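You operate a simulated robot arm through the tools that you are given. There is no shell and no other tool.

Carry out the task below with a simulated robot arm. There is one attempt and no reset: what you move stays moved.

Task
Wipe the blue vise's anvil clean, shut the jaws and square it up.
Fine: use the rounded grey pad and put it back; vise about square to the bench edge, swivel locked again. What is to be rubbed or washed off counts as gone when no trace of it is left.

Only the result counts: the job must be done as asked and must still hold three seconds after the hand-in. Knocking over, shifting, dropping, spilling or breaking anything else fails it.

Robot
A 7-joint arm with a two-finger gripper, fixed in place. Base frame: the origin is at the foot of the arm, x ahead of it, y to its left, z up. Lengths are in cm, angles in rad, forces in N, time in s.
With the tool pointing down near the work surface it reaches from about 34 to 72 cm from the base axis. Its first joint turns from -1.152 to 1.152 rad. Payload 2.45 kg.
The tool frame sits at the grasp point between the pads (the TCP): z along the fingers, y along the line on which they close. The tips reach 2.6 cm beyond it. Largest opening 9.6 cm; the body of the gripper starts 6.9 cm behind the TCP.
Orientation is that of the tool frame in the base frame, as a unit quaternion [x, y, z, w]. With the fingers straight down and closing along the base's y, the tool's x points along the base's -x, its y along +y and its z along -z.

Tools
- The arm moves only by the tool apply_moves. Its argument "rows" is a list of rows, each a list of 2 entries, a list of its own where there are three numbers: the shift along the tool's x, y, z in cm, then the turn, a rotation vector about the tool's x, y, z in rad. In form: [[[tx, ty, tz], [wx, wy, wz]], ...]. A call has 1 to 20 rows; each row is the pose to reach, as a shift and turn from the pose commanded when the call began, along the tool's axes at that moment. "gripper" is the gripper command, from -1 (shut) to 1 (fully open), values between in proportion, set as the call begins (left out, the last holds). A row lasts 0.2 s, in which the tool goes at most 5 cm and 0.15 rad; a call with a longer step from one row to the next is refused whole, and so is a gripper value outside its range. Where a pose cannot be reached the arm comes as near as it can. A force on the tool above 90 N (or 10 N above the force at the start of the call, whichever is more), or a blocked arm, ends the call early, and 0.2 s more pass. Each finger halts on what it meets, pressing with about 24 N; the grip force reading is that of the motor and also rises with nothing between the fingers. The clock runs only during rows and for 0.2 s after the last one: add rows that repeat a pose to give the fingers time. It gives the time, the measured TCP pose, the force on the tool (base axes), the opening and the grip force at its end, in the units of the frame above (readings bear some noise), with the torque about the TCP (base axes, N m) and any sound that the robot's microphone picked up.
- Cameras (640 x 400 px; columns grow to the right, rows downward): "scene" is fixed at [16.37, -38.71, 143.99]; the picture's right is [0.81, -0.58, 0.00], its down [-0.24, -0.33, -0.91] and it looks along [0.53, 0.74, -0.41] (base axes); focal length 297 px, centre (320, 200). "wrist" rides on the gripper at [8.2, 0.3, -9.8] in the tool frame; the picture's right is [-0.04, 1.00, 0.00], its down [-0.73, -0.03, -0.68] and it looks along [-0.68, -0.03, 0.73] (tool axes); focal length 256 px, centre (320, 200). There is no depth. A picture from a camera that has moved, and an enlarged one, comes with that camera's place and axes in the base frame and with its lens.
- camera(camera): a new picture of that camera. The clock stands still meanwhile.
- enlarge(camera, box): a new picture of the part [left, top, right, bottom] of that camera's present view, enlarged. The clock stands still meanwhile.
- hand_in(): hands the job in; it is judged then, once.

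Places have to be worked out from the pictures, the camera data and where the tool is seen. Open the gripper and draw the arm clear of the work before you hand the job in, unless the task says otherwise.

The tools are called after "Request:" as name(argument=value, ...) on one line, values as JSON. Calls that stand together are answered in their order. apply_moves: Moves the arm, as the interface text tells. Its arguments: {"type":"object","properties":{"rows":{"type":"array"},"gripper":{"type":"number"}},"required":["rows"]} The other tools are called the same way: camera (camera) takes a picture; enlarge (camera, box) takes an enlarged picture of a part of a camera's view; hand_in () hands the job in.

At the start:

```text
time: 0.0
position: [42.07, -2.79, 132.08]
orientation: [0.0, 1.0, 0.0, 0.0]
ft_force: [0.8, -0.7, 0.0]
ft_torque: [0.02, 0.03, 0.02]
gripper_width: 9.6
gripper_force: 0.0
```

scene: 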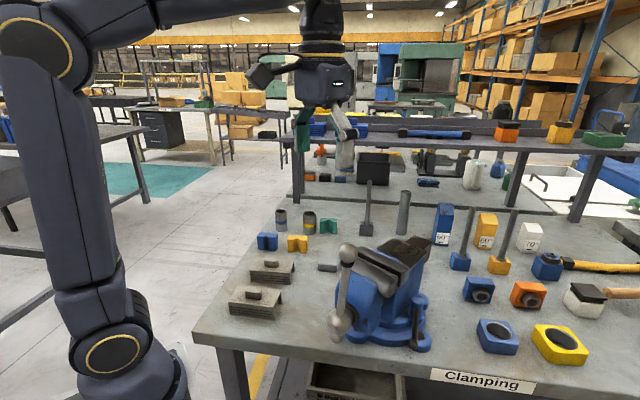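
wrist: 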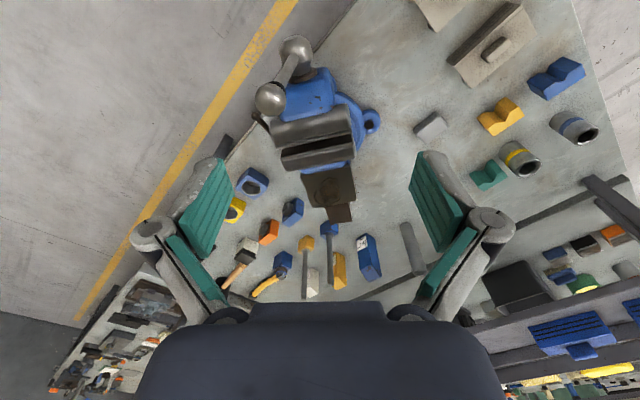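

I start by taking closer looks at the vise and the bench before moving anything.

Request:
enlarge(camera="scene", box=[300, 210, 460, 370])

Request:
enlarge(camera="scene", box=[200, 170, 440, 330])

Request:
enlarge(camera="wrist", box=[220, 20, 420, 240])

Request:
enlarge(camera="wrist", box=[400, 0, 640, 200])

Request:
enlarge(camera="scene", box=[420, 180, 640, 370])

```text
2.50 times, centred on (380, 290) of scene
camera zoom: at [16.37, -38.71, 143.99], right [0.81, -0.58, 0.0], down [-0.24, -0.33, -0.91], along [0.53, 0.74, -0.41], focal length 743 px, centre (170, -25)
```

zoom: 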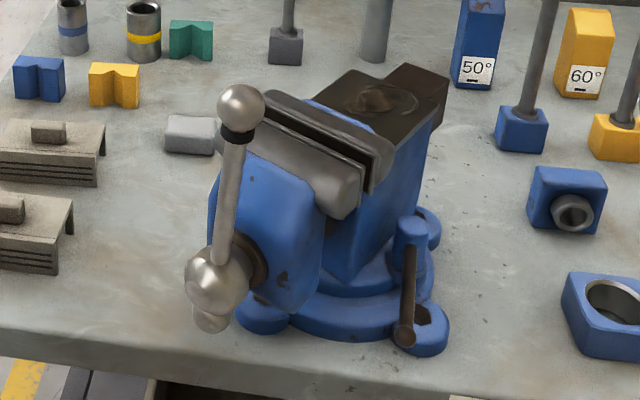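

```text
2.50 times, centred on (320, 250) of scene
camera zoom: at [16.37, -38.71, 143.99], right [0.81, -0.58, 0.0], down [-0.24, -0.33, -0.91], along [0.53, 0.74, -0.41], focal length 743 px, centre (320, 75)
```

zoom: 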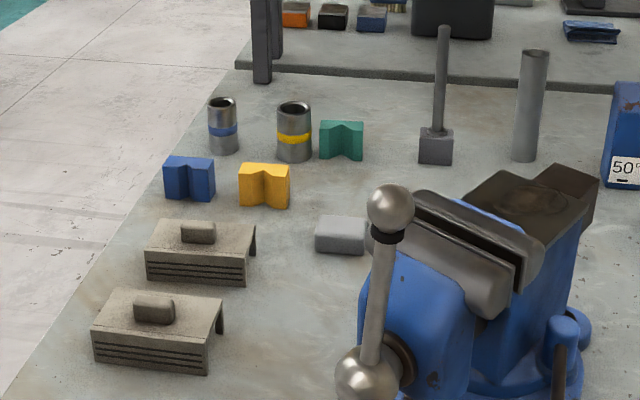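

```text
1.82 times, centred on (320, 130) of wrist
camera zoom: at [34.19, -2.61, 141.86], right [0.04, 1.0, 0.0], down [0.73, -0.03, 0.68], along [0.68, -0.03, -0.73], focal length 465 px, centre (320, 327)
```

zoom: 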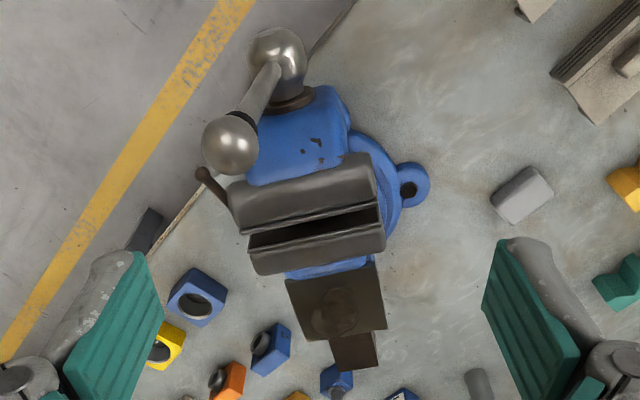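

```text
2.00 times, centred on (520, 100) of wrist
camera zoom: at [34.19, -2.61, 141.86], right [0.04, 1.0, 0.0], down [0.73, -0.03, 0.68], along [0.68, -0.03, -0.73], focal length 512 px, centre (-80, 400)
```

zoom: 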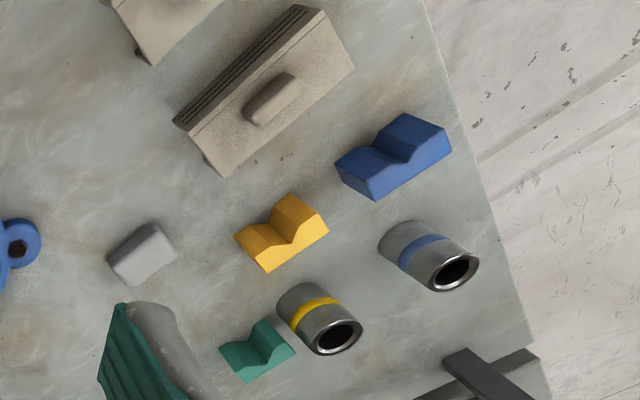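

```text
2.11 times, centred on (530, 275) of scene
camera zoom: at [16.37, -38.71, 143.99], right [0.81, -0.58, 0.0], down [-0.24, -0.33, -0.91], along [0.53, 0.74, -0.41], focal length 626 px, centre (-122, 42)
```

zoom: 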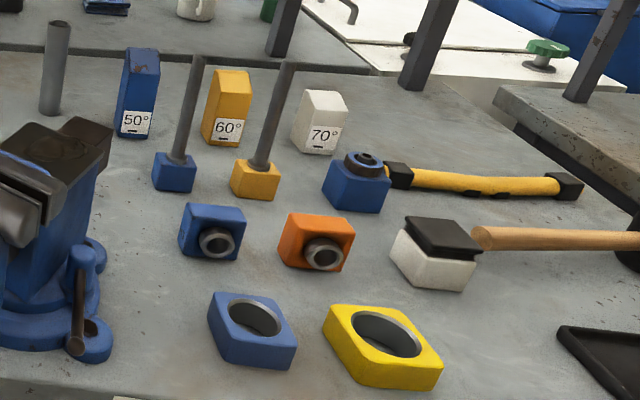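

The grey rounded pad seems to lie near (62, 20, 89), the vise's anvil near (66, -2, 106), and its axis about 10° off base x while the bench edge runs near -45°. I go to a high viewpoint at the vise's right to see the swivel lock.

Request:
apply_moves(rows=[[[-2, -4, 0], [0, 0, -0.14]], [[-4, -8, 1], [0, 0, -0.28]], [[-6, -12, 2], [0, 0, -0.42]], [[-8, -15, 3], [0, 0, -0.56]], [[-10, -18, 4], [0, 0, -0.7]], [[-12, -20, 6], [0, 0, -0.84]], [[-14, -21, 8], [0, 0, -0.98]], [[-15, -21, 10], [0, 0, -1.12]], [[-16, -21, 12], [0, 0, -1.26]], [[-16, -21, 13], [0, 0, -1.4]], [[-16, -21, 14], [0, 0, -1.54]], [[-16, -21, 14], [0, 0, -1.57]]], gripper=-1)

Request:
camera(camera="wrist")

Request:
camera(camera="scene")

```text
time: 2.6
position: [58.12, -23.8, 118.2]
orientation: [0.707, -0.707, 0.0, 0.001]
ft_force: [1.0, 0.3, 1.3]
ft_torque: [0.01, -0.02, -0.01]
gripper_width: 0.0
gripper_force: 24.2
```

```text
taken
camera wrist: at [57.99, -32.07, 127.84], right [-1.0, 0.04, 0.0], down [0.03, 0.73, 0.68], along [0.03, 0.68, -0.73], focal length 256 px, centre (320, 200)
```

wrist: 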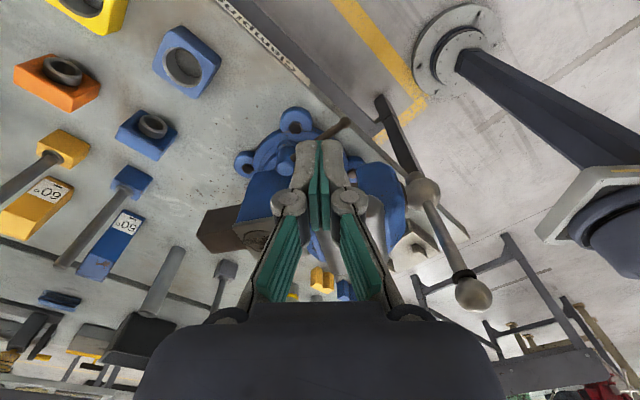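

```text
taken
```

scene: 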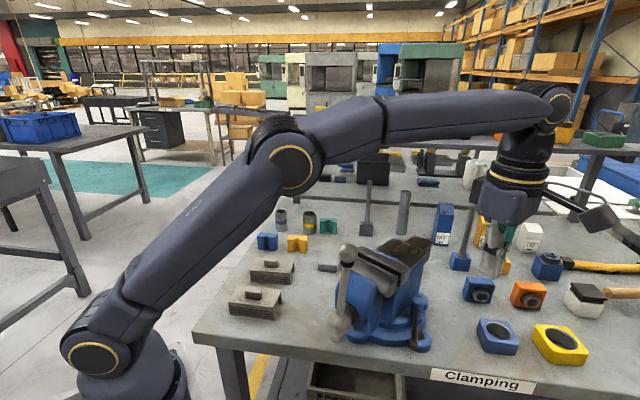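

The closed fingers hide the swivel lock. I shift sideways so the lock appears clear of the fingers.

Request:
apply_moves(rows=[[[0, 4, 0], [0, 0, 0]], [[0, 8, 0], [0, 0, 0]], [[0, 12, 0], [0, 0, 0]]])

Request:
camera(camera="wrist")

Request:
enlarge(camera="wrist", box=[120, 60, 320, 260])

```text
time: 3.4
position: [46.04, -23.91, 118.08]
orientation: [-0.706, 0.708, -0.001, 0.0]
ft_force: [-0.2, 0.1, 0.1]
ft_torque: [-0.02, -0.04, 0.03]
gripper_width: 0.0
gripper_force: 24.4
```

```text
taken
camera wrist: at [45.88, -32.2, 127.82], right [-1.0, 0.04, 0.0], down [0.03, 0.73, 0.68], along [0.03, 0.68, -0.73], focal length 256 px, centre (320, 200)
```

wrist: 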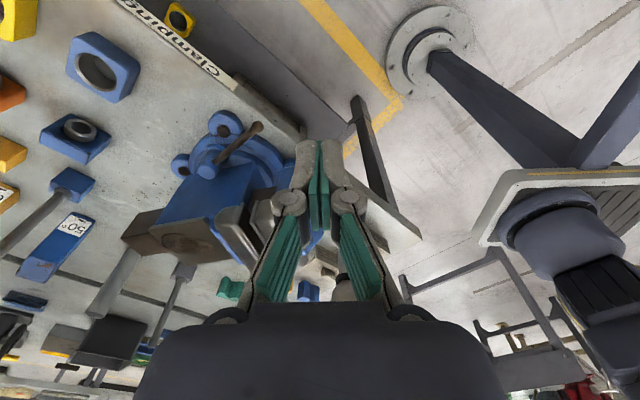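

```text
2.00 times, centred on (220, 160) of wrist
camera zoom: at [45.88, -32.2, 127.82], right [-1.0, 0.04, 0.0], down [0.03, 0.73, 0.68], along [0.03, 0.68, -0.73], focal length 512 px, centre (520, 280)
```

zoom: 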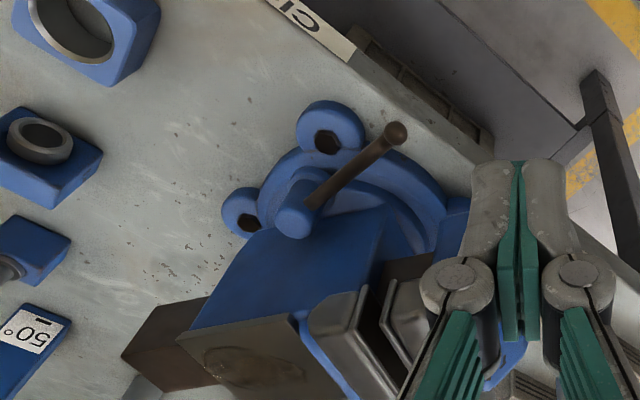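

The swivel lock is a boss near (65, -9, 95) with a horizontal lever ending at about (55, -16, 94.5). Now I look at the anvil stain from above.

Request:
apply_moves(rows=[[[-1, -2, -3], [0, 0, 0.14]], [[-2, -6, -5], [0, 0, 0.28]], [[-5, -10, -5], [0, 0, 0.42]], [[-8, -13, -5], [0, 0, 0.56]], [[-12, -16, -5], [0, 0, 0.7]], [[-15, -17, -5], [0, 0, 0.84]], [[-18, -17, -4], [0, 0, 0.98]], [[-20, -17, -2], [0, 0, 1.12]], [[-21, -17, 0], [0, 0, 1.26]], [[-21, -17, 1], [0, 0, 1.4]], [[-21, -17, 2], [0, 0, 1.54]], [[-21, -17, 2], [0, 0, 1.57]]])

Request:
camera(camera="wrist")

Request:
enlarge(camera="wrist", box=[220, 20, 420, 220])

```text
time: 6.0
position: [63.18, -2.95, 116.18]
orientation: [0.002, 1.0, 0.0, 0.001]
ft_force: [-0.5, -0.4, -0.2]
ft_torque: [0.02, -0.01, 0.02]
gripper_width: 0.0
gripper_force: 24.2
```

```text
taken
camera wrist: at [55.19, -2.67, 125.95], right [0.04, 1.0, 0.0], down [0.73, -0.03, 0.68], along [0.68, -0.03, -0.73], focal length 256 px, centre (320, 200)
```

wrist: 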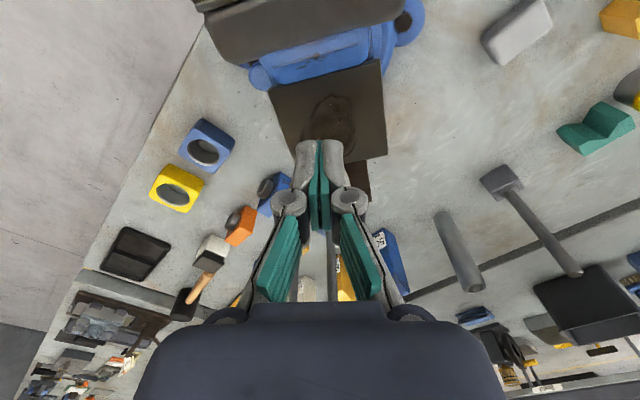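

```text
2.00 times, centred on (320, 120) of wrist
camera zoom: at [55.19, -2.67, 125.95], right [0.04, 1.0, 0.0], down [0.73, -0.03, 0.68], along [0.68, -0.03, -0.73], focal length 512 px, centre (320, 360)
```

zoom: 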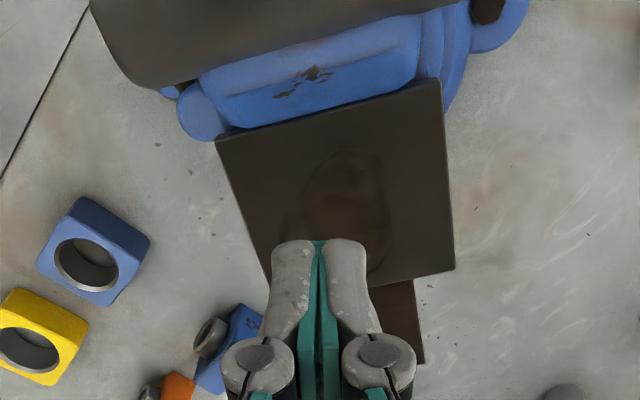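

The dark smear sits around (66, -2) on the anvil top at z≈105.5. Next I go look at the grey pad from close above.

Request:
apply_moves(rows=[[[1, 4, -1], [0, 0, 0]], [[2, 8, -1], [0, 0, 0]], [[3, 12, 0], [0, 0, 0]], [[3, 16, 3], [0, 0, 0]], [[3, 20, 6], [0, 0, 0]], [[3, 23, 9], [0, 0, 0]]], gripper=1)

Request:
camera(camera="wrist")

Request:
enlarge(camera="wrist", box=[220, 20, 420, 220])

Request:
enlarge(camera="scene", box=[340, 210, 480, 370])

```text
time: 7.4
position: [60.13, 20.14, 106.67]
orientation: [0.001, 1.0, 0.0, 0.0]
ft_force: [0.1, -0.1, 0.0]
ft_torque: [-0.01, 0.0, 0.0]
gripper_width: 9.61
gripper_force: 0.1
```

```text
taken
camera wrist: at [52.14, 20.38, 116.31], right [0.04, 1.0, 0.0], down [0.73, -0.03, 0.68], along [0.68, -0.03, -0.73], focal length 256 px, centre (320, 200)
```

wrist: 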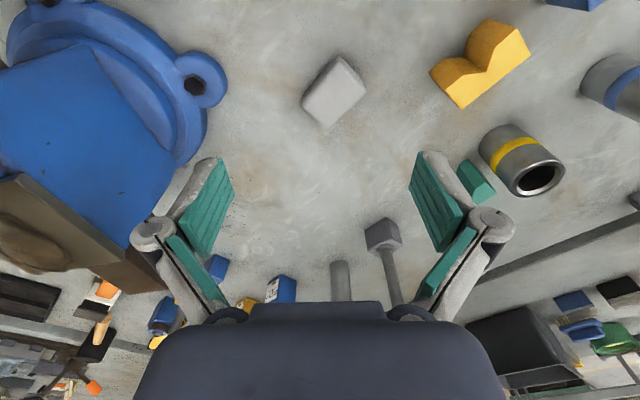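

```text
2.00 times, centred on (320, 120) of wrist
camera zoom: at [52.14, 20.38, 116.31], right [0.04, 1.0, 0.0], down [0.73, -0.03, 0.68], along [0.68, -0.03, -0.73], focal length 512 px, centre (320, 360)
```

zoom: 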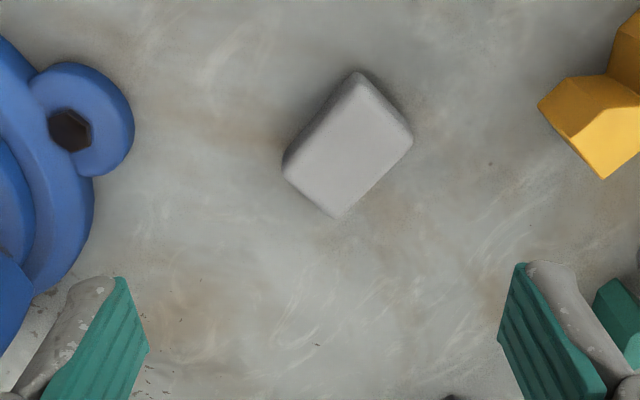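

```text
2.50 times, centred on (410, 290) of scene
camera zoom: at [16.37, -38.71, 143.99], right [0.81, -0.58, 0.0], down [-0.24, -0.33, -0.91], along [0.53, 0.74, -0.41], focal length 743 px, centre (95, -25)
```

zoom: 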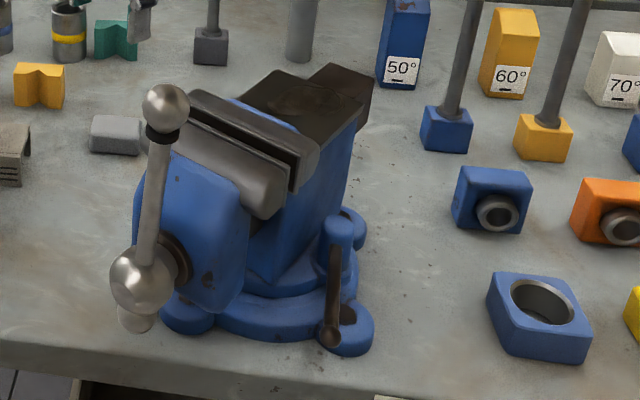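

The pad measures about 5.6 × 4.1 cm, centred near (62.2, 21.3), with its long axis parallel to the bench edge. I turn the gripper to close on the short side and hover above it for a check.

Request:
apply_moves(rows=[[[-0.5, 0.3, 2], [0, 0, 0.13]], [[-1, 0.6, 4], [0, 0, 0.26]], [[-1.5, 0.9, 6], [0, 0, 0.39]], [[-2.07, 1.16, 8], [0, 0, 0.52]], [[-2.07, 1.16, 9], [0, 0, 0.65]], [[-2.07, 1.16, 9.7], [0, 0, 0.771]], [[-2.07, 1.16, 9.7], [0, 0, 0.771]]], gripper=1)

Request:
camera(camera="wrist")

Request:
enlarge(camera="scene", box=[260, 180, 420, 300])

```text
time: 9.0
position: [62.27, 21.5, 97.45]
orientation: [0.377, 0.926, 0.0, 0.0]
ft_force: [-0.4, 0.0, 0.4]
ft_torque: [0.02, 0.01, 0.02]
gripper_width: 9.61
gripper_force: 0.0
```

```text
taken
camera wrist: at [56.86, 27.18, 107.13], right [0.73, 0.69, 0.0], down [0.5, -0.53, 0.68], along [0.47, -0.49, -0.73], focal length 256 px, centre (320, 200)
```

wrist: 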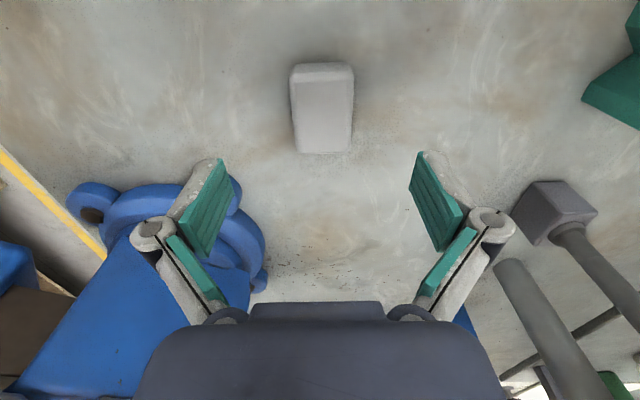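

```text
3.33 times, centred on (340, 240) of scene
camera zoom: at [16.37, -38.71, 143.99], right [0.81, -0.58, 0.0], down [-0.24, -0.33, -0.91], along [0.53, 0.74, -0.41], focal length 990 px, centre (253, 67)
```

zoom: 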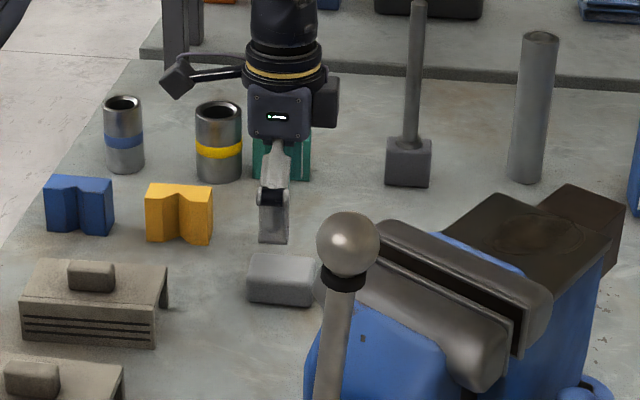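

The pad is aligned between the fingers. I descend so the tips stop about 1 cm above the bench, still open.

Request:
apply_moves(rows=[[[0, 0, 2], [0, 0, 0]], [[0, 0, 4], [0, 0, 0]], [[0, 0, 5.5], [0, 0, 0]], [[0, 0, 6.2], [0, 0, 0]], [[0, 0, 6.2], [0, 0, 0]]])

Request:
camera(camera="wrist")

Request:
enlarge(camera="scene", box=[290, 220, 370, 290])

```text
time: 10.2
position: [62.36, 21.29, 91.37]
orientation: [0.377, 0.926, 0.0, 0.0]
ft_force: [0.5, -0.1, -0.2]
ft_torque: [0.0, -0.02, -0.02]
gripper_width: 9.61
gripper_force: 0.0
```

```text
taken
camera wrist: at [56.88, 27.09, 100.98], right [0.73, 0.69, 0.0], down [0.51, -0.53, 0.68], along [0.47, -0.49, -0.73], focal length 256 px, centre (320, 200)
```

wrist: 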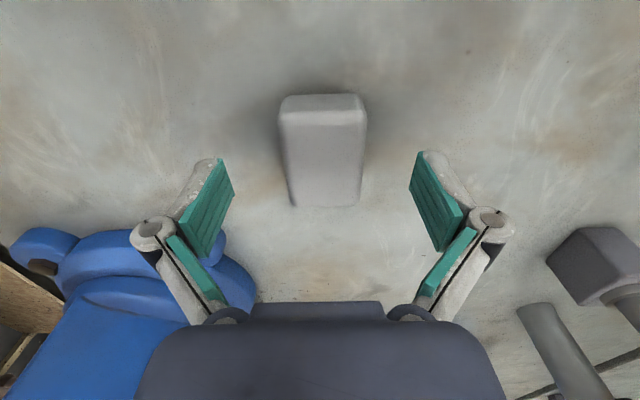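

```text
5.71 times, centred on (330, 255) of scene
camera zoom: at [16.37, -38.71, 143.99], right [0.81, -0.58, 0.0], down [-0.24, -0.33, -0.91], along [0.53, 0.74, -0.41], focal length 1698 px, centre (263, -114)
```

zoom: 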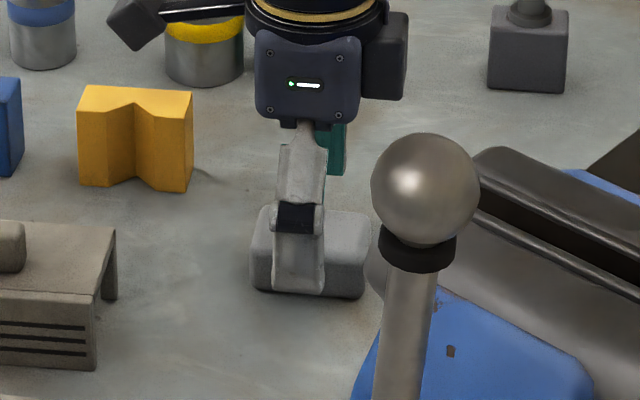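

The fingers straddle the pad centrally. I lower a further half centimetre and close on it.

Request:
apply_moves(rows=[[[0, 0, 0.5], [0, 0, 0]], [[0, 0, 0.5], [0, 0, 0]]])

Request:
apply_moves(rows=[[[0, 0, 0], [0, 0, 0]], [[0, 0, 0], [0, 0, 0]], [[0, 0, 0], [0, 0, 0]], [[0, 0, 0], [0, 0, 0]], [[0, 0, 0], [0, 0, 0]], [[0, 0, 0], [0, 0, 0]]], gripper=-1)

Request:
camera(camera="wrist")

Request:
enlarge(camera="scene", box=[290, 220, 370, 290])

```text
time: 10.8
position: [62.42, 21.31, 90.79]
orientation: [0.376, 0.927, 0.0, 0.0]
ft_force: [0.6, 0.2, 0.2]
ft_torque: [0.02, 0.0, 0.02]
gripper_width: 9.59
gripper_force: 0.0
```

```text
time: 12.2
position: [62.36, 21.32, 90.77]
orientation: [0.377, 0.926, 0.0, -0.001]
ft_force: [0.4, 0.2, 2.0]
ft_torque: [0.0, -0.03, -0.02]
gripper_width: 4.31
gripper_force: 24.6
```

```text
taken
camera wrist: at [56.88, 27.1, 100.46], right [0.73, 0.69, 0.0], down [0.51, -0.53, 0.68], along [0.47, -0.49, -0.73], focal length 256 px, centre (320, 200)
```

wrist: 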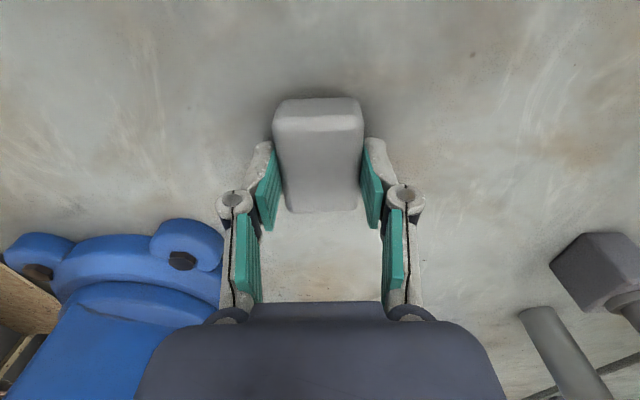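

```text
5.71 times, centred on (330, 255) of scene
camera zoom: at [16.37, -38.71, 143.99], right [0.81, -0.58, 0.0], down [-0.24, -0.33, -0.91], along [0.53, 0.74, -0.41], focal length 1698 px, centre (263, -114)
```

zoom: 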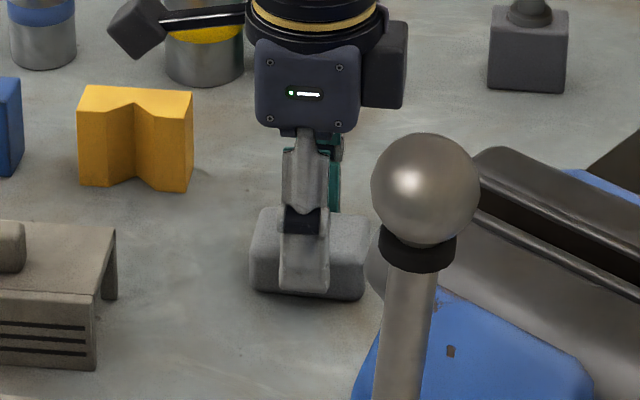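

The pad is gripped (opening 4.3) at TCP (62.4, 21.3, 90.8). I lift it straight up and turn to the vise's angle.

Request:
apply_moves(rows=[[[0, 0, -1], [0, 0, 0]], [[0, 0, -3], [0, 0, 0]], [[0, 0, -6], [0, 0, 0]], [[0, 0, -9], [0, 0, 0.12]], [[0, 0, -12], [0, 0, 0.24]], [[0, 0, -15], [0, 0, 0.36]], [[0, 0, -18], [0, 0, 0.48]], [[0, 0, -21], [0, 0, 0.58]], [[0, 0, -23], [0, 0, 0.635]], [[0, 0, -24], [0, 0, 0.635]], [[0, 0, -24], [0, 0, 0.635]]])

Request:
camera(camera="wrist")

```text
time: 14.6
position: [62.26, 21.34, 114.9]
orientation: [0.647, 0.763, 0.001, 0.0]
ft_force: [0.1, -0.2, -0.3]
ft_torque: [0.02, -0.02, 0.0]
gripper_width: 4.3
gripper_force: 23.8
```

```text
taken
camera wrist: at [61.37, 29.39, 124.48], right [0.99, 0.12, 0.0], down [0.09, -0.73, 0.68], along [0.08, -0.67, -0.73], focal length 256 px, centre (320, 200)
```

wrist: 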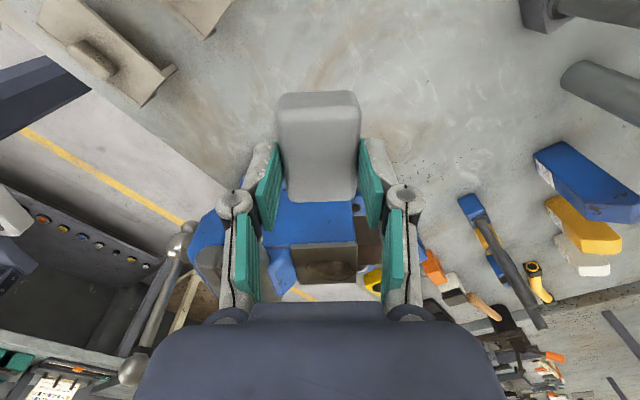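

The pad is held firmly. I carry it over the anvil at the same height and look.

Request:
apply_moves(rows=[[[-3, 0, 0], [0, 0, 0]], [[-6.5, -0.2, 0], [0, 0, 0]], [[-10, -0.3, 0], [0, 0, 0]], [[-13.5, -0.4, 0], [0, 0, 0]], [[-17, -0.5, 0], [0, 0, 0]], [[-20.5, -0.6, 0], [0, 0, 0]], [[-23.5, -0.66, 0], [0, 0, 0]], [[-23.5, -0.66, 0], [0, 0, 0]]])

Request:
camera(camera="wrist")

Request:
enlarge(camera="scene", box=[360, 180, 460, 270])

```text
time: 16.4
position: [65.67, -2.04, 114.98]
orientation: [0.647, 0.762, 0.0, 0.0]
ft_force: [-0.4, 0.4, 0.2]
ft_torque: [0.01, -0.02, -0.01]
gripper_width: 4.28
gripper_force: 24.2
```

```text
taken
camera wrist: at [64.72, 5.91, 124.57], right [0.99, 0.12, 0.0], down [0.09, -0.73, 0.68], along [0.08, -0.67, -0.73], focal length 256 px, centre (320, 200)
```

wrist: 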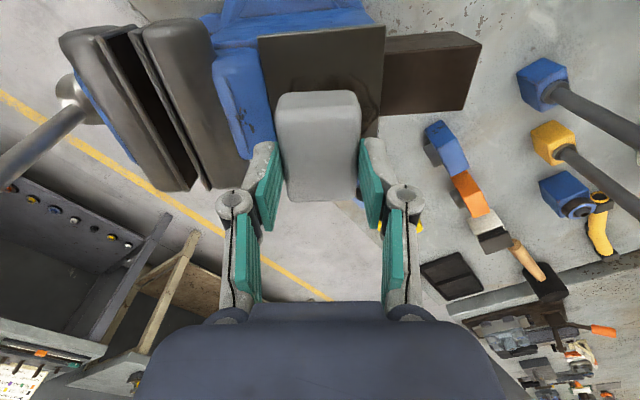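

```text
4.44 times, centred on (410, 225) of scene
camera zoom: at [16.37, -38.71, 143.99], right [0.81, -0.58, 0.0], down [-0.24, -0.33, -0.91], along [0.53, 0.74, -0.41], focal length 1321 px, centre (-80, 89)
```

zoom: 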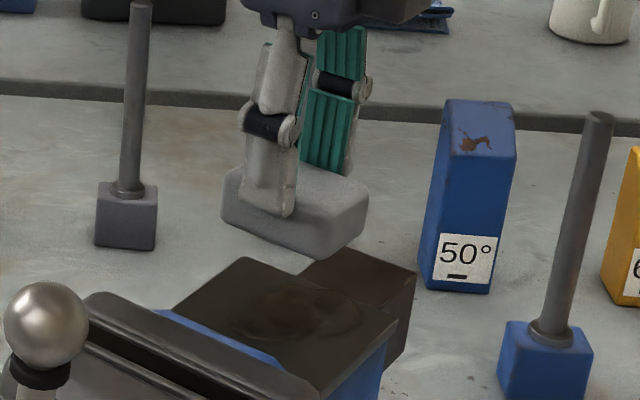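

The smear spans most of the anvil top. I lower the pad slowly toward it, expecting contact around TCP z 109.5.

Request:
apply_moves(rows=[[[0, 0, 1.5], [0, 0, 0]], [[0, 0, 3], [0, 0, 0]], [[0, 0, 4], [0, 0, 0]], [[0, 0, 4.6], [0, 0, 0]], [[0, 0, 4.6], [0, 0, 0]]])

Request:
enlarge(camera="scene", box=[360, 180, 460, 270])

Request:
camera(camera="wrist")

```text
time: 17.6
position: [65.55, -2.01, 110.33]
orientation: [0.647, 0.762, -0.001, 0.0]
ft_force: [-0.1, 0.3, -1.4]
ft_torque: [-0.02, 0.0, 0.01]
gripper_width: 4.3
gripper_force: 24.1
```

```text
4.44 times, centred on (410, 225) of scene
camera zoom: at [16.37, -38.71, 143.99], right [0.81, -0.58, 0.0], down [-0.24, -0.33, -0.91], along [0.53, 0.74, -0.41], focal length 1321 px, centre (-80, 89)
```

zoom: 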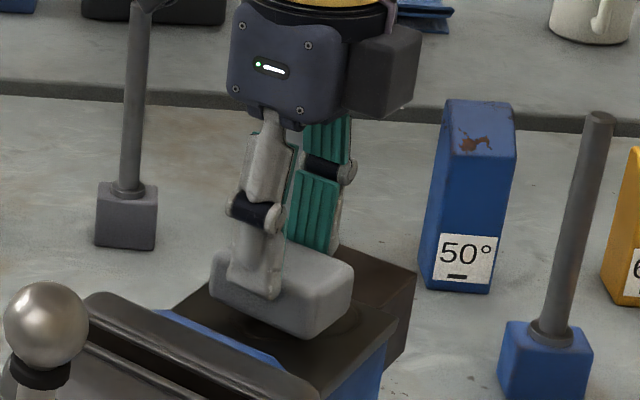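

```text
taken
camera wrist: at [64.63, 6.0, 119.91], right [0.99, 0.12, 0.0], down [0.09, -0.73, 0.68], along [0.08, -0.67, -0.73], focal length 256 px, centre (320, 200)
```

wrist: 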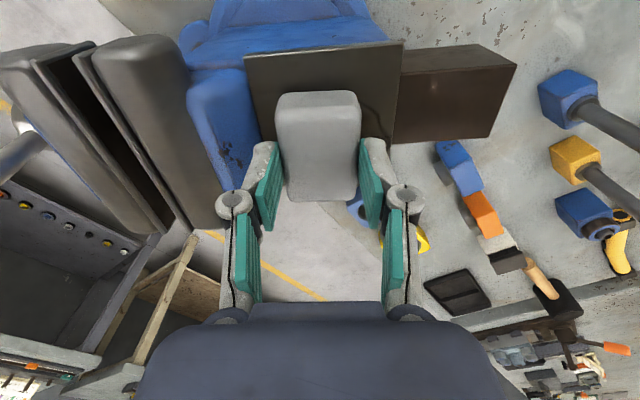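

No contact yet; I lower in small steps and read the force.

Request:
apply_moves(rows=[[[0, 0, 0.3], [0, 0, 0]], [[0, 0, 0.6], [0, 0, 0]], [[0, 0, 0.7], [0, 0, 0]]])

Request:
apply_moves(rows=[[[0, 0, 0.15], [0, 0, 0]], [[0, 0, 0.3], [0, 0, 0]], [[0, 0, 0.3], [0, 0, 0]]])

```text
time: 18.4
position: [65.46, -1.91, 109.6]
orientation: [0.647, 0.763, 0.0, -0.001]
ft_force: [0.7, -0.1, -0.2]
ft_torque: [0.0, 0.01, 0.01]
gripper_width: 4.3
gripper_force: 23.5
```

```text
time: 19.2
position: [65.53, -1.99, 109.36]
orientation: [0.647, 0.763, 0.001, 0.001]
ft_force: [-0.7, 0.4, 9.0]
ft_torque: [0.21, -0.14, 0.02]
gripper_width: 4.31
gripper_force: 24.0
```

Contact at TCP z 109.36 with about 9 N. I start rubbing in rows across the whole anvil top at this height.

Request:
apply_moves(rows=[[[0, -0.8, 0], [0, 0, 0]], [[0, -1.5, 0], [0, 0, 0]], [[1.2, -1.5, 0], [0, 0, 0]], [[2.4, -1.5, 0], [0, 0, 0]], [[1.2, -1.5, 0], [0, 0, 0]], [[0, -1.5, 0], [0, 0, 0]], [[-1.2, -1.5, 0], [0, 0, 0]], [[-2.4, -1.5, 0], [0, 0, 0]], [[-2.4, -0.5, 0], [0, 0, 0]], [[-1.2, -0.5, 0], [0, 0, 0]], [[0, -0.5, 0], [0, 0, 0]], [[1.2, -0.5, 0], [0, 0, 0]], [[2.4, -0.5, 0], [0, 0, 0]], [[2.4, 0.6, 0], [0, 0, 0]], [[1.2, 0.6, 0], [0, 0, 0]], [[0, 0.6, 0], [0, 0, 0]], [[-1.2, 0.6, 0], [0, 0, 0]], [[-2.4, 0.6, 0], [0, 0, 0]], [[-2.4, 1.5, 0], [0, 0, 0]], [[-1.2, 1.5, 0], [0, 0, 0]]])

Request:
enlarge(camera="scene", box=[360, 180, 460, 270])

Request:
camera(camera="wrist")

```text
time: 23.4
position: [67.17, -3.04, 109.21]
orientation: [0.648, 0.762, -0.001, 0.0]
ft_force: [0.3, -3.1, 4.9]
ft_torque: [-0.04, -0.06, -0.05]
gripper_width: 4.27
gripper_force: 23.8
```

```text
4.44 times, centred on (410, 225) of scene
camera zoom: at [16.36, -38.73, 143.99], right [0.81, -0.58, 0.0], down [-0.24, -0.33, -0.91], along [0.53, 0.74, -0.41], focal length 1321 px, centre (-80, 89)
```

zoom: 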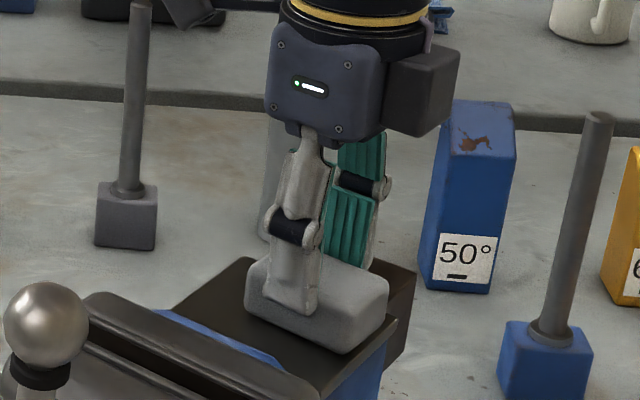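

```text
taken
camera wrist: at [66.32, 4.98, 118.88], right [0.99, 0.12, 0.0], down [0.09, -0.73, 0.68], along [0.08, -0.68, -0.73], focal length 256 px, centre (320, 200)
```

wrist: 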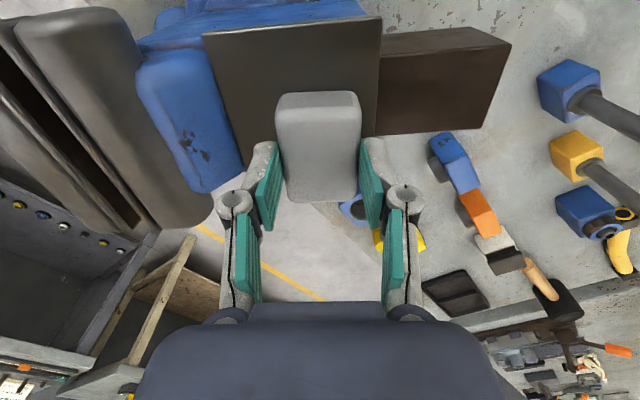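

The rubbed area looks clean. I finish the back strip and add cross strokes with slightly more pressure.

Request:
apply_moves(rows=[[[1.2, 0, 0.08], [0, 0, 0]], [[2.4, 0, 0.08], [0, 0, 0]], [[3.6, 0, 0.08], [0, 0, 0]], [[3.6, 1.0, 0.08], [0, 0, 0]], [[2.4, 1.0, 0.08], [0, 0, 0]], [[1.2, 1.0, 0.08], [0, 0, 0]], [[0, 1.0, 0.08], [0, 0, 0]], [[-1.2, 1.0, 0.08], [0, 0, 0]], [[-1.2, -0.3, 0.08], [0, 0, 0]], [[-1.2, -1.6, 0.08], [0, 0, 0]], [[-1.2, -3, 0.08], [0, 0, 0]], [[0.4, -3, 0.08], [0, 0, 0]], [[0.4, -1.6, 0.08], [0, 0, 0]], [[0.4, -0.3, 0.08], [0, 0, 0]], [[0.4, 1, 0.08], [0, 0, 0]], [[2, 1, 0.08], [0, 0, 0]], [[2, -0.3, 0.08], [0, 0, 0]], [[2, -1.6, 0.08], [0, 0, 0]], [[2, -3, 0.08], [0, 0, 0]], [[3.4, -3, 0.08], [0, 0, 0]]])

Request:
enlarge(camera="scene", box=[360, 180, 460, 270])

```text
time: 27.6
position: [63.53, -0.35, 109.09]
orientation: [0.648, 0.762, -0.003, 0.001]
ft_force: [1.8, -12.9, 17.6]
ft_torque: [-0.2, -0.08, -0.06]
gripper_width: 4.31
gripper_force: 24.0
```

```text
4.44 times, centred on (410, 225) of scene
camera zoom: at [16.33, -38.76, 143.98], right [0.81, -0.58, 0.0], down [-0.24, -0.33, -0.91], along [0.53, 0.74, -0.41], focal length 1321 px, centre (-80, 89)
```

zoom: 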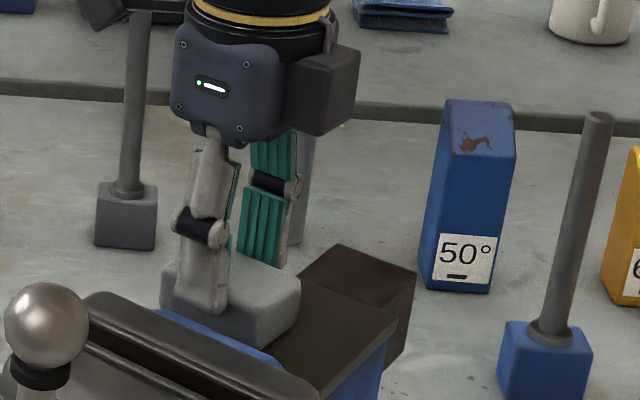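

The front-left area remains to be covered twice; I finish the left strip, the front strip and the right strip, then lift off to inspect.

Request:
apply_moves(rows=[[[0.5, 0, -0.04], [0, 0, 0]], [[0.5, 1.3, -0.04], [0, 0, 0]], [[0.5, 2.6, -0.04], [0, 0, 0]], [[0.5, 4, -0.04], [0, 0, 0]], [[-0.5, 4, -0.04], [0, 0, 0]], [[-0.5, 2.6, -0.04], [0, 0, 0]], [[-0.5, 1.3, -0.04], [0, 0, 0]], [[-0.5, 0, -0.04], [0, 0, 0]], [[-2, 0, -0.04], [0, 0, 0]], [[-3.4, 0, -0.04], [0, 0, 0]], [[-4.7, 0, -0.04], [0, 0, 0]], [[-4.7, 1.3, -0.04], [0, 0, 0]], [[-4.7, 2.6, -0.04], [0, 0, 0]], [[-4.7, 4, -0.04], [0, 0, 0]], [[-3.3, 3, -0.04], [0, 0, 0]], [[-2, 2, -0.04], [0, 0, 0]], [[-2, 2, -1], [0, 0, 0]], [[-2, 2, -4], [0, 0, 0]], [[-2, 2, -7], [0, 0, 0]], [[-2, 2, -7], [0, 0, 0]]])

Request:
enlarge(camera="scene", box=[360, 180, 460, 270])

Request:
camera(camera="wrist")

```text
time: 31.8
position: [66.03, -1.66, 115.99]
orientation: [0.647, 0.763, 0.0, 0.0]
ft_force: [0.5, -0.2, -0.4]
ft_torque: [-0.01, 0.0, 0.0]
gripper_width: 4.28
gripper_force: 23.7
```

```text
4.44 times, centred on (410, 225) of scene
camera zoom: at [16.37, -38.71, 143.99], right [0.81, -0.58, 0.0], down [-0.24, -0.33, -0.91], along [0.53, 0.74, -0.41], focal length 1321 px, centre (-80, 89)
```

zoom: 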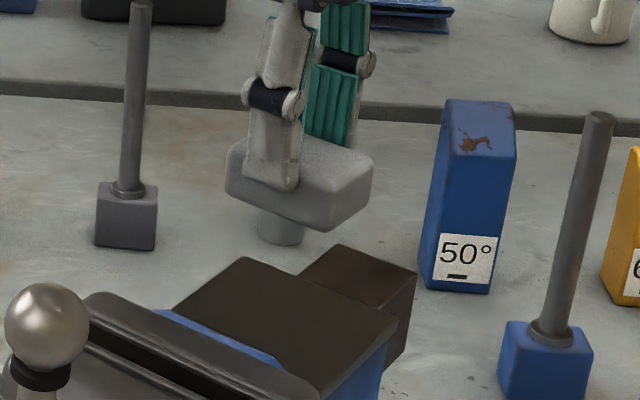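

```text
taken
camera wrist: at [65.19, 6.22, 125.68], right [0.99, 0.12, 0.0], down [0.09, -0.73, 0.68], along [0.08, -0.67, -0.73], focal length 256 px, centre (320, 200)
```

wrist: 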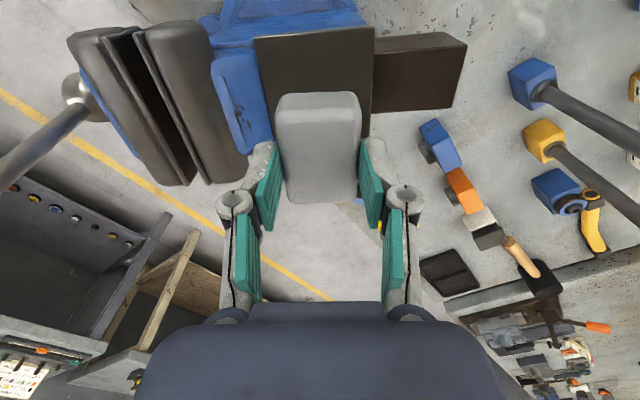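

The smear looks gone; I zoom in hard to look for leftover traces.

Request:
enlarge(camera="scene", box=[395, 230, 455, 270])

Request:
enlarge(camera="wrist", box=[240, 10, 400, 110])

```text
10.00 times, centred on (425, 250) of scene
camera zoom: at [16.37, -38.71, 143.99], right [0.81, -0.58, 0.0], down [-0.24, -0.33, -0.91], along [0.53, 0.74, -0.41], focal length 2972 px, centre (-730, -300)
```

zoom: 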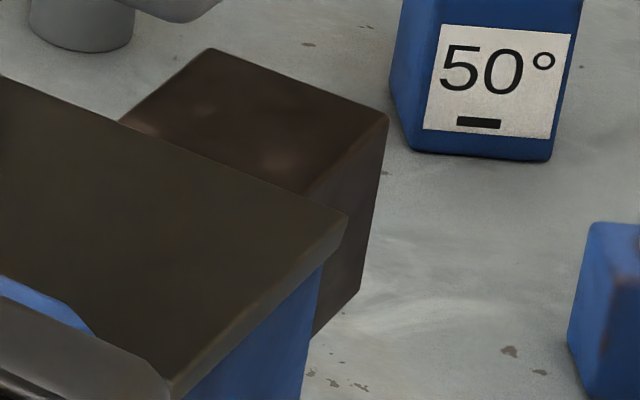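

```text
4.00 times, centred on (320, 60) of wrist
camera zoom: at [65.19, 6.22, 125.68], right [0.99, 0.12, 0.0], down [0.09, -0.73, 0.68], along [0.08, -0.67, -0.73], focal length 1024 px, centre (320, 760)
```

zoom: 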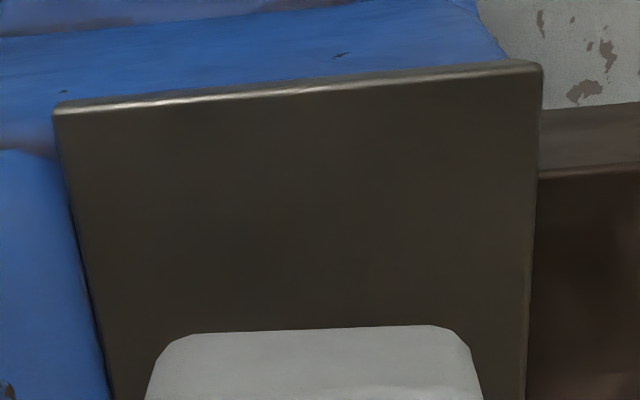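

Request:
enlarge(camera="scene", box=[384, 233, 432, 263])

```text
13.33 times, centred on (408, 248) of scene
camera zoom: at [16.37, -38.71, 143.99], right [0.81, -0.58, 0.0], down [-0.24, -0.33, -0.91], along [0.53, 0.74, -0.41], focal length 3962 px, centre (-853, -440)
```

zoom: 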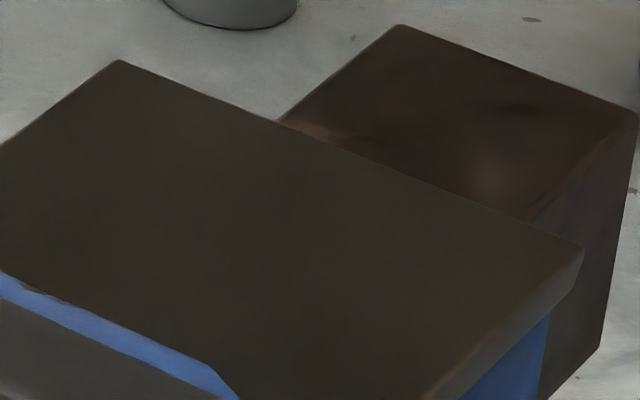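

There may be a very faint warm tint left in the middle, so I do another thorough rubbing pass to be certain.

Request:
apply_moves(rows=[[[0, 0, 3], [0, 0, 0]], [[0, 0, 5.5], [0, 0, 0]], [[0, 0, 6.5], [0, 0, 0]], [[0, 0, 6.85], [0, 0, 0]], [[0, 0, 6.85], [0, 0, 0]]])

```text
time: 33.0
position: [66.0, -1.5, 109.28]
orientation: [0.647, 0.763, 0.0, 0.0]
ft_force: [-0.7, -0.2, -0.7]
ft_torque: [0.0, -0.02, 0.02]
gripper_width: 4.29
gripper_force: 24.5
```

Request:
apply_moves(rows=[[[0, 0, 0.1], [0, 0, 0]], [[0, 0, 0.2], [0, 0, 0]], [[0, 0, 0.25], [0, 0, 0]], [[0, 0, 0.25], [0, 0, 0]]])

```text
time: 34.0
position: [65.94, -1.67, 109.04]
orientation: [0.647, 0.762, 0.002, 0.002]
ft_force: [1.9, -0.4, 11.8]
ft_torque: [0.04, 0.05, 0.01]
gripper_width: 4.32
gripper_force: 24.1
```

Contact again at about 12 N; I run a dense overlapping pass over the middle and the edges.

Request:
apply_moves(rows=[[[0, 1.2, 0], [0, 0, 0]], [[0, 2.2, 0], [0, 0, 0]], [[0, 1, 0], [0, 0, 0]], [[0, -0.6, 0], [0, 0, 0]], [[0, -2, 0], [0, 0, 0]], [[-1, -2, 0], [0, 0, 0]], [[-1, -0.6, 0], [0, 0, 0]], [[-1, 1, 0], [0, 0, 0]], [[-1, 2.2, 0], [0, 0, 0]], [[-2, 2.2, 0], [0, 0, 0]], [[-2, 1, 0], [0, 0, 0]], [[-2, -0.6, 0], [0, 0, 0]], [[-2, -2, 0], [0, 0, 0]], [[-1, -1.3, 0], [0, 0, 0]], [[0.3, -1.3, 0], [0, 0, 0]], [[1.5, -1.3, 0], [0, 0, 0]], [[1.5, -2.2, 0], [0, 0, 0]], [[0.3, -2.2, 0], [0, 0, 0]], [[-1, -2.2, 0], [0, 0, 0]], [[-2.2, -2.2, 0], [0, 0, 0]]])

Request:
apply_moves(rows=[[[1, 1, 0], [0, 0, 0]], [[2.2, 2.2, 0], [0, 0, 0]], [[3.4, 2.2, 0], [0, 0, 0]], [[4.2, 2.2, 0], [0, 0, 0]], [[3, 2.2, 0], [0, 0, 0]], [[1.8, 2.2, 0], [0, 0, 0]], [[0.6, 2.2, 0], [0, 0, 0]], [[0.6, 3.2, 0], [0, 0, 0]], [[1.8, 3.2, 0], [0, 0, 0]], [[3, 3.2, 0], [0, 0, 0]], [[4.2, 3.2, 0], [0, 0, 0]], [[3.6, 2, 0], [0, 0, 0]], [[3.6, 0.8, 0], [0, 0, 0]], [[2.2, 1.5, 0], [0, 0, 0]], [[2.2, 2.2, 0], [0, 0, 0]], [[2.2, 2.2, -0.6], [0, 0, 0]], [[2.2, 2.2, -3], [0, 0, 0]], [[2.2, 2.2, -6], [0, 0, 0]], [[2.2, 2.2, -8], [0, 0, 0]], [[2.2, 2.2, -8], [0, 0, 0]]])

Request:
enlarge(camera="scene", box=[384, 233, 432, 263])

Request:
camera(camera="wrist")

```text
time: 38.2
position: [64.09, -4.02, 108.87]
orientation: [0.646, 0.763, 0.002, -0.001]
ft_force: [5.6, 17.1, 16.2]
ft_torque: [0.71, -0.17, 0.08]
gripper_width: 4.31
gripper_force: 23.7
```

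```text
time: 42.4
position: [66.04, -1.6, 117.08]
orientation: [0.647, 0.763, 0.0, 0.001]
ft_force: [-0.2, 0.0, -0.3]
ft_torque: [0.03, 0.0, 0.0]
gripper_width: 4.3
gripper_force: 24.5
```

```text
13.33 times, centred on (408, 248) of scene
camera zoom: at [16.37, -38.71, 143.99], right [0.81, -0.58, 0.0], down [-0.24, -0.33, -0.91], along [0.53, 0.74, -0.41], focal length 3962 px, centre (-853, -440)
```

zoom: 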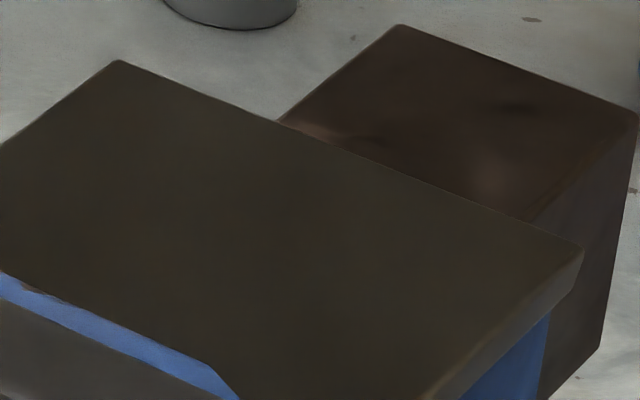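

```text
taken
camera wrist: at [65.23, 6.35, 126.75], right [0.99, 0.12, 0.0], down [0.09, -0.73, 0.68], along [0.08, -0.67, -0.73], focal length 256 px, centre (320, 200)
```

wrist: 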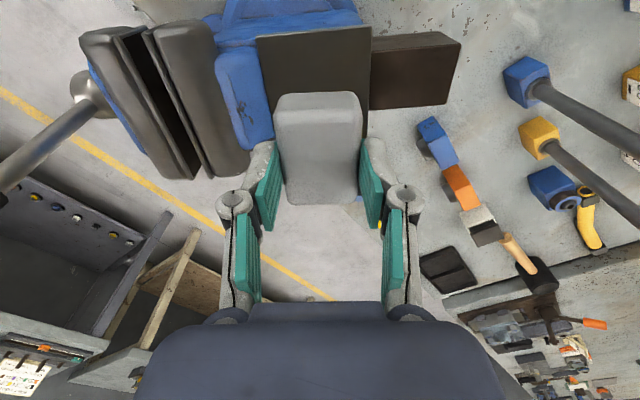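

The anvil looks uniform now. I move aside a little to get an unobstructed wrist view of its whole top.

Request:
apply_moves(rows=[[[0, -3, -1], [0, 0, 0]], [[0, -6, -1], [0, 0, 0]], [[0, -9, -1], [0, 0, 0]], [[0, -9, -1], [0, 0, 0]]])

Request:
enlarge(camera="wrist", box=[360, 10, 560, 210])

```text
time: 43.4
position: [57.02, -3.13, 118.24]
orientation: [0.647, 0.762, 0.0, 0.0]
ft_force: [-0.3, 0.0, -0.4]
ft_torque: [0.03, -0.03, 0.01]
gripper_width: 4.29
gripper_force: 23.8
```

```text
2.00 times, centred on (460, 110) of wrist
camera zoom: at [56.11, 4.83, 127.79], right [0.99, 0.12, 0.0], down [0.09, -0.73, 0.68], along [0.08, -0.67, -0.73], focal length 512 px, centre (40, 380)
```

zoom: 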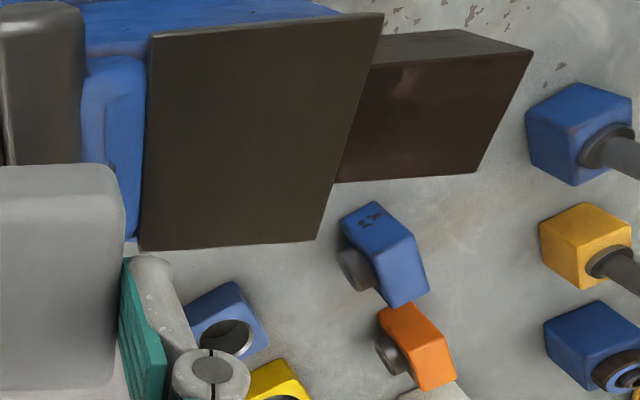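

The whole anvil top is uniform and clean. Now I carry the pad back above its original spot and turn back to the original grasp orientation.

Request:
apply_moves(rows=[[[2, 1, 0], [0, 0, 0]], [[5, 2, 0], [0, 0, -0.1]], [[8.5, 3.5, 0], [0, 0, -0.2]], [[12, 5, 0], [0, 0, -0.3]], [[15.5, 6.5, 0], [0, 0, -0.4]], [[19, 8, 0], [0, 0, -0.5]], [[22, 9, 2], [0, 0, -0.6]], [[23.3, 9.35, 5], [0, 0, -0.635]], [[23.3, 9.35, 9], [0, 0, -0.635]], [[23.3, 9.35, 13], [0, 0, -0.635]], [[23.3, 9.35, 17], [0, 0, -0.635]], [[23.3, 9.35, 20], [0, 0, -0.635]], [[23.3, 9.35, 22], [0, 0, -0.635]], [[23.3, 9.35, 22], [0, 0, -0.635]]])

Request:
camera(camera="wrist")

```text
time: 46.4
position: [62.49, 21.41, 95.91]
orientation: [0.376, 0.926, 0.0, 0.0]
ft_force: [0.2, -0.1, -0.9]
ft_torque: [0.0, 0.02, 0.01]
gripper_width: 4.3
gripper_force: 23.6
```

```text
taken
camera wrist: at [57.04, 27.2, 105.56], right [0.73, 0.69, 0.0], down [0.51, -0.53, 0.68], along [0.47, -0.49, -0.73], focal length 256 px, centre (320, 200)
```

wrist: 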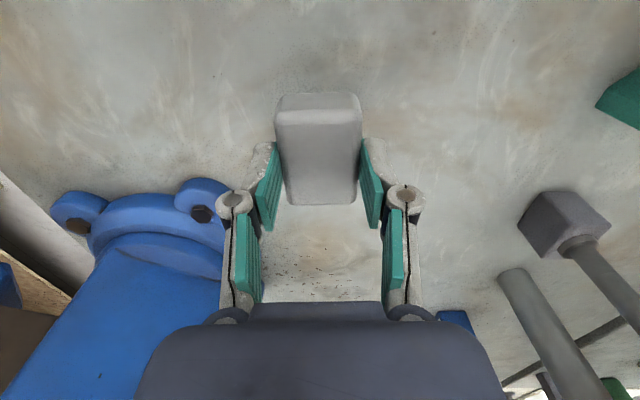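

The pad is still held well, back over its place. I lower gently, watching the force for bench contact.

Request:
apply_moves(rows=[[[0, 0, 1.5], [0, 0, 0]], [[0, 0, 3], [0, 0, 0]], [[0, 0, 3.9], [0, 0, 0]], [[0, 0, 3.9], [0, 0, 0]]])

Request:
apply_moves(rows=[[[0, 0, 0.2], [0, 0, 0]], [[0, 0, 0.4], [0, 0, 0]], [[0, 0, 0.4], [0, 0, 0]]])

Request:
apply_moves(rows=[[[0, 0, 0.15], [0, 0, 0]], [[0, 0, 0.3], [0, 0, 0]], [[0, 0, 0.3], [0, 0, 0]]])

```text
time: 47.4
position: [62.58, 21.36, 92.0]
orientation: [0.376, 0.927, 0.001, 0.001]
ft_force: [0.5, 0.5, 0.5]
ft_torque: [0.01, 0.01, 0.0]
gripper_width: 4.3
gripper_force: 23.7
```

```text
time: 48.2
position: [62.58, 21.3, 91.67]
orientation: [0.376, 0.927, -0.001, 0.0]
ft_force: [0.1, 0.6, -0.2]
ft_torque: [0.01, -0.01, -0.03]
gripper_width: 4.28
gripper_force: 24.1
```

```text
time: 49.0
position: [62.49, 21.4, 91.42]
orientation: [0.376, 0.927, 0.0, 0.0]
ft_force: [-0.2, 0.3, -0.8]
ft_torque: [-0.03, 0.01, -0.02]
gripper_width: 4.3
gripper_force: 24.4
```

No contact yet; a few finer steps with a tiny position correction.

Request:
apply_moves(rows=[[[0.05, -0.1, 0.15], [0, 0, 0]], [[0.05, -0.1, 0.3], [0, 0, 0]], [[0.05, -0.1, 0.3], [0, 0, 0]]])

Request:
apply_moves(rows=[[[0, 0, 0.1], [0, 0, 0]], [[0, 0, 0.2], [0, 0, 0]], [[0, 0, 0.2], [0, 0, 0]]])

```text
time: 49.8
position: [62.45, 21.41, 91.27]
orientation: [0.377, 0.926, 0.002, 0.001]
ft_force: [-2.6, -0.9, 25.0]
ft_torque: [0.02, 0.11, 0.03]
gripper_width: 4.3
gripper_force: 23.7
```

```text
time: 50.6
position: [62.37, 21.31, 91.05]
orientation: [0.376, 0.927, 0.001, 0.003]
ft_force: [6.0, 0.4, 24.7]
ft_torque: [-0.01, -0.19, 0.0]
gripper_width: 4.3
gripper_force: 24.2
```

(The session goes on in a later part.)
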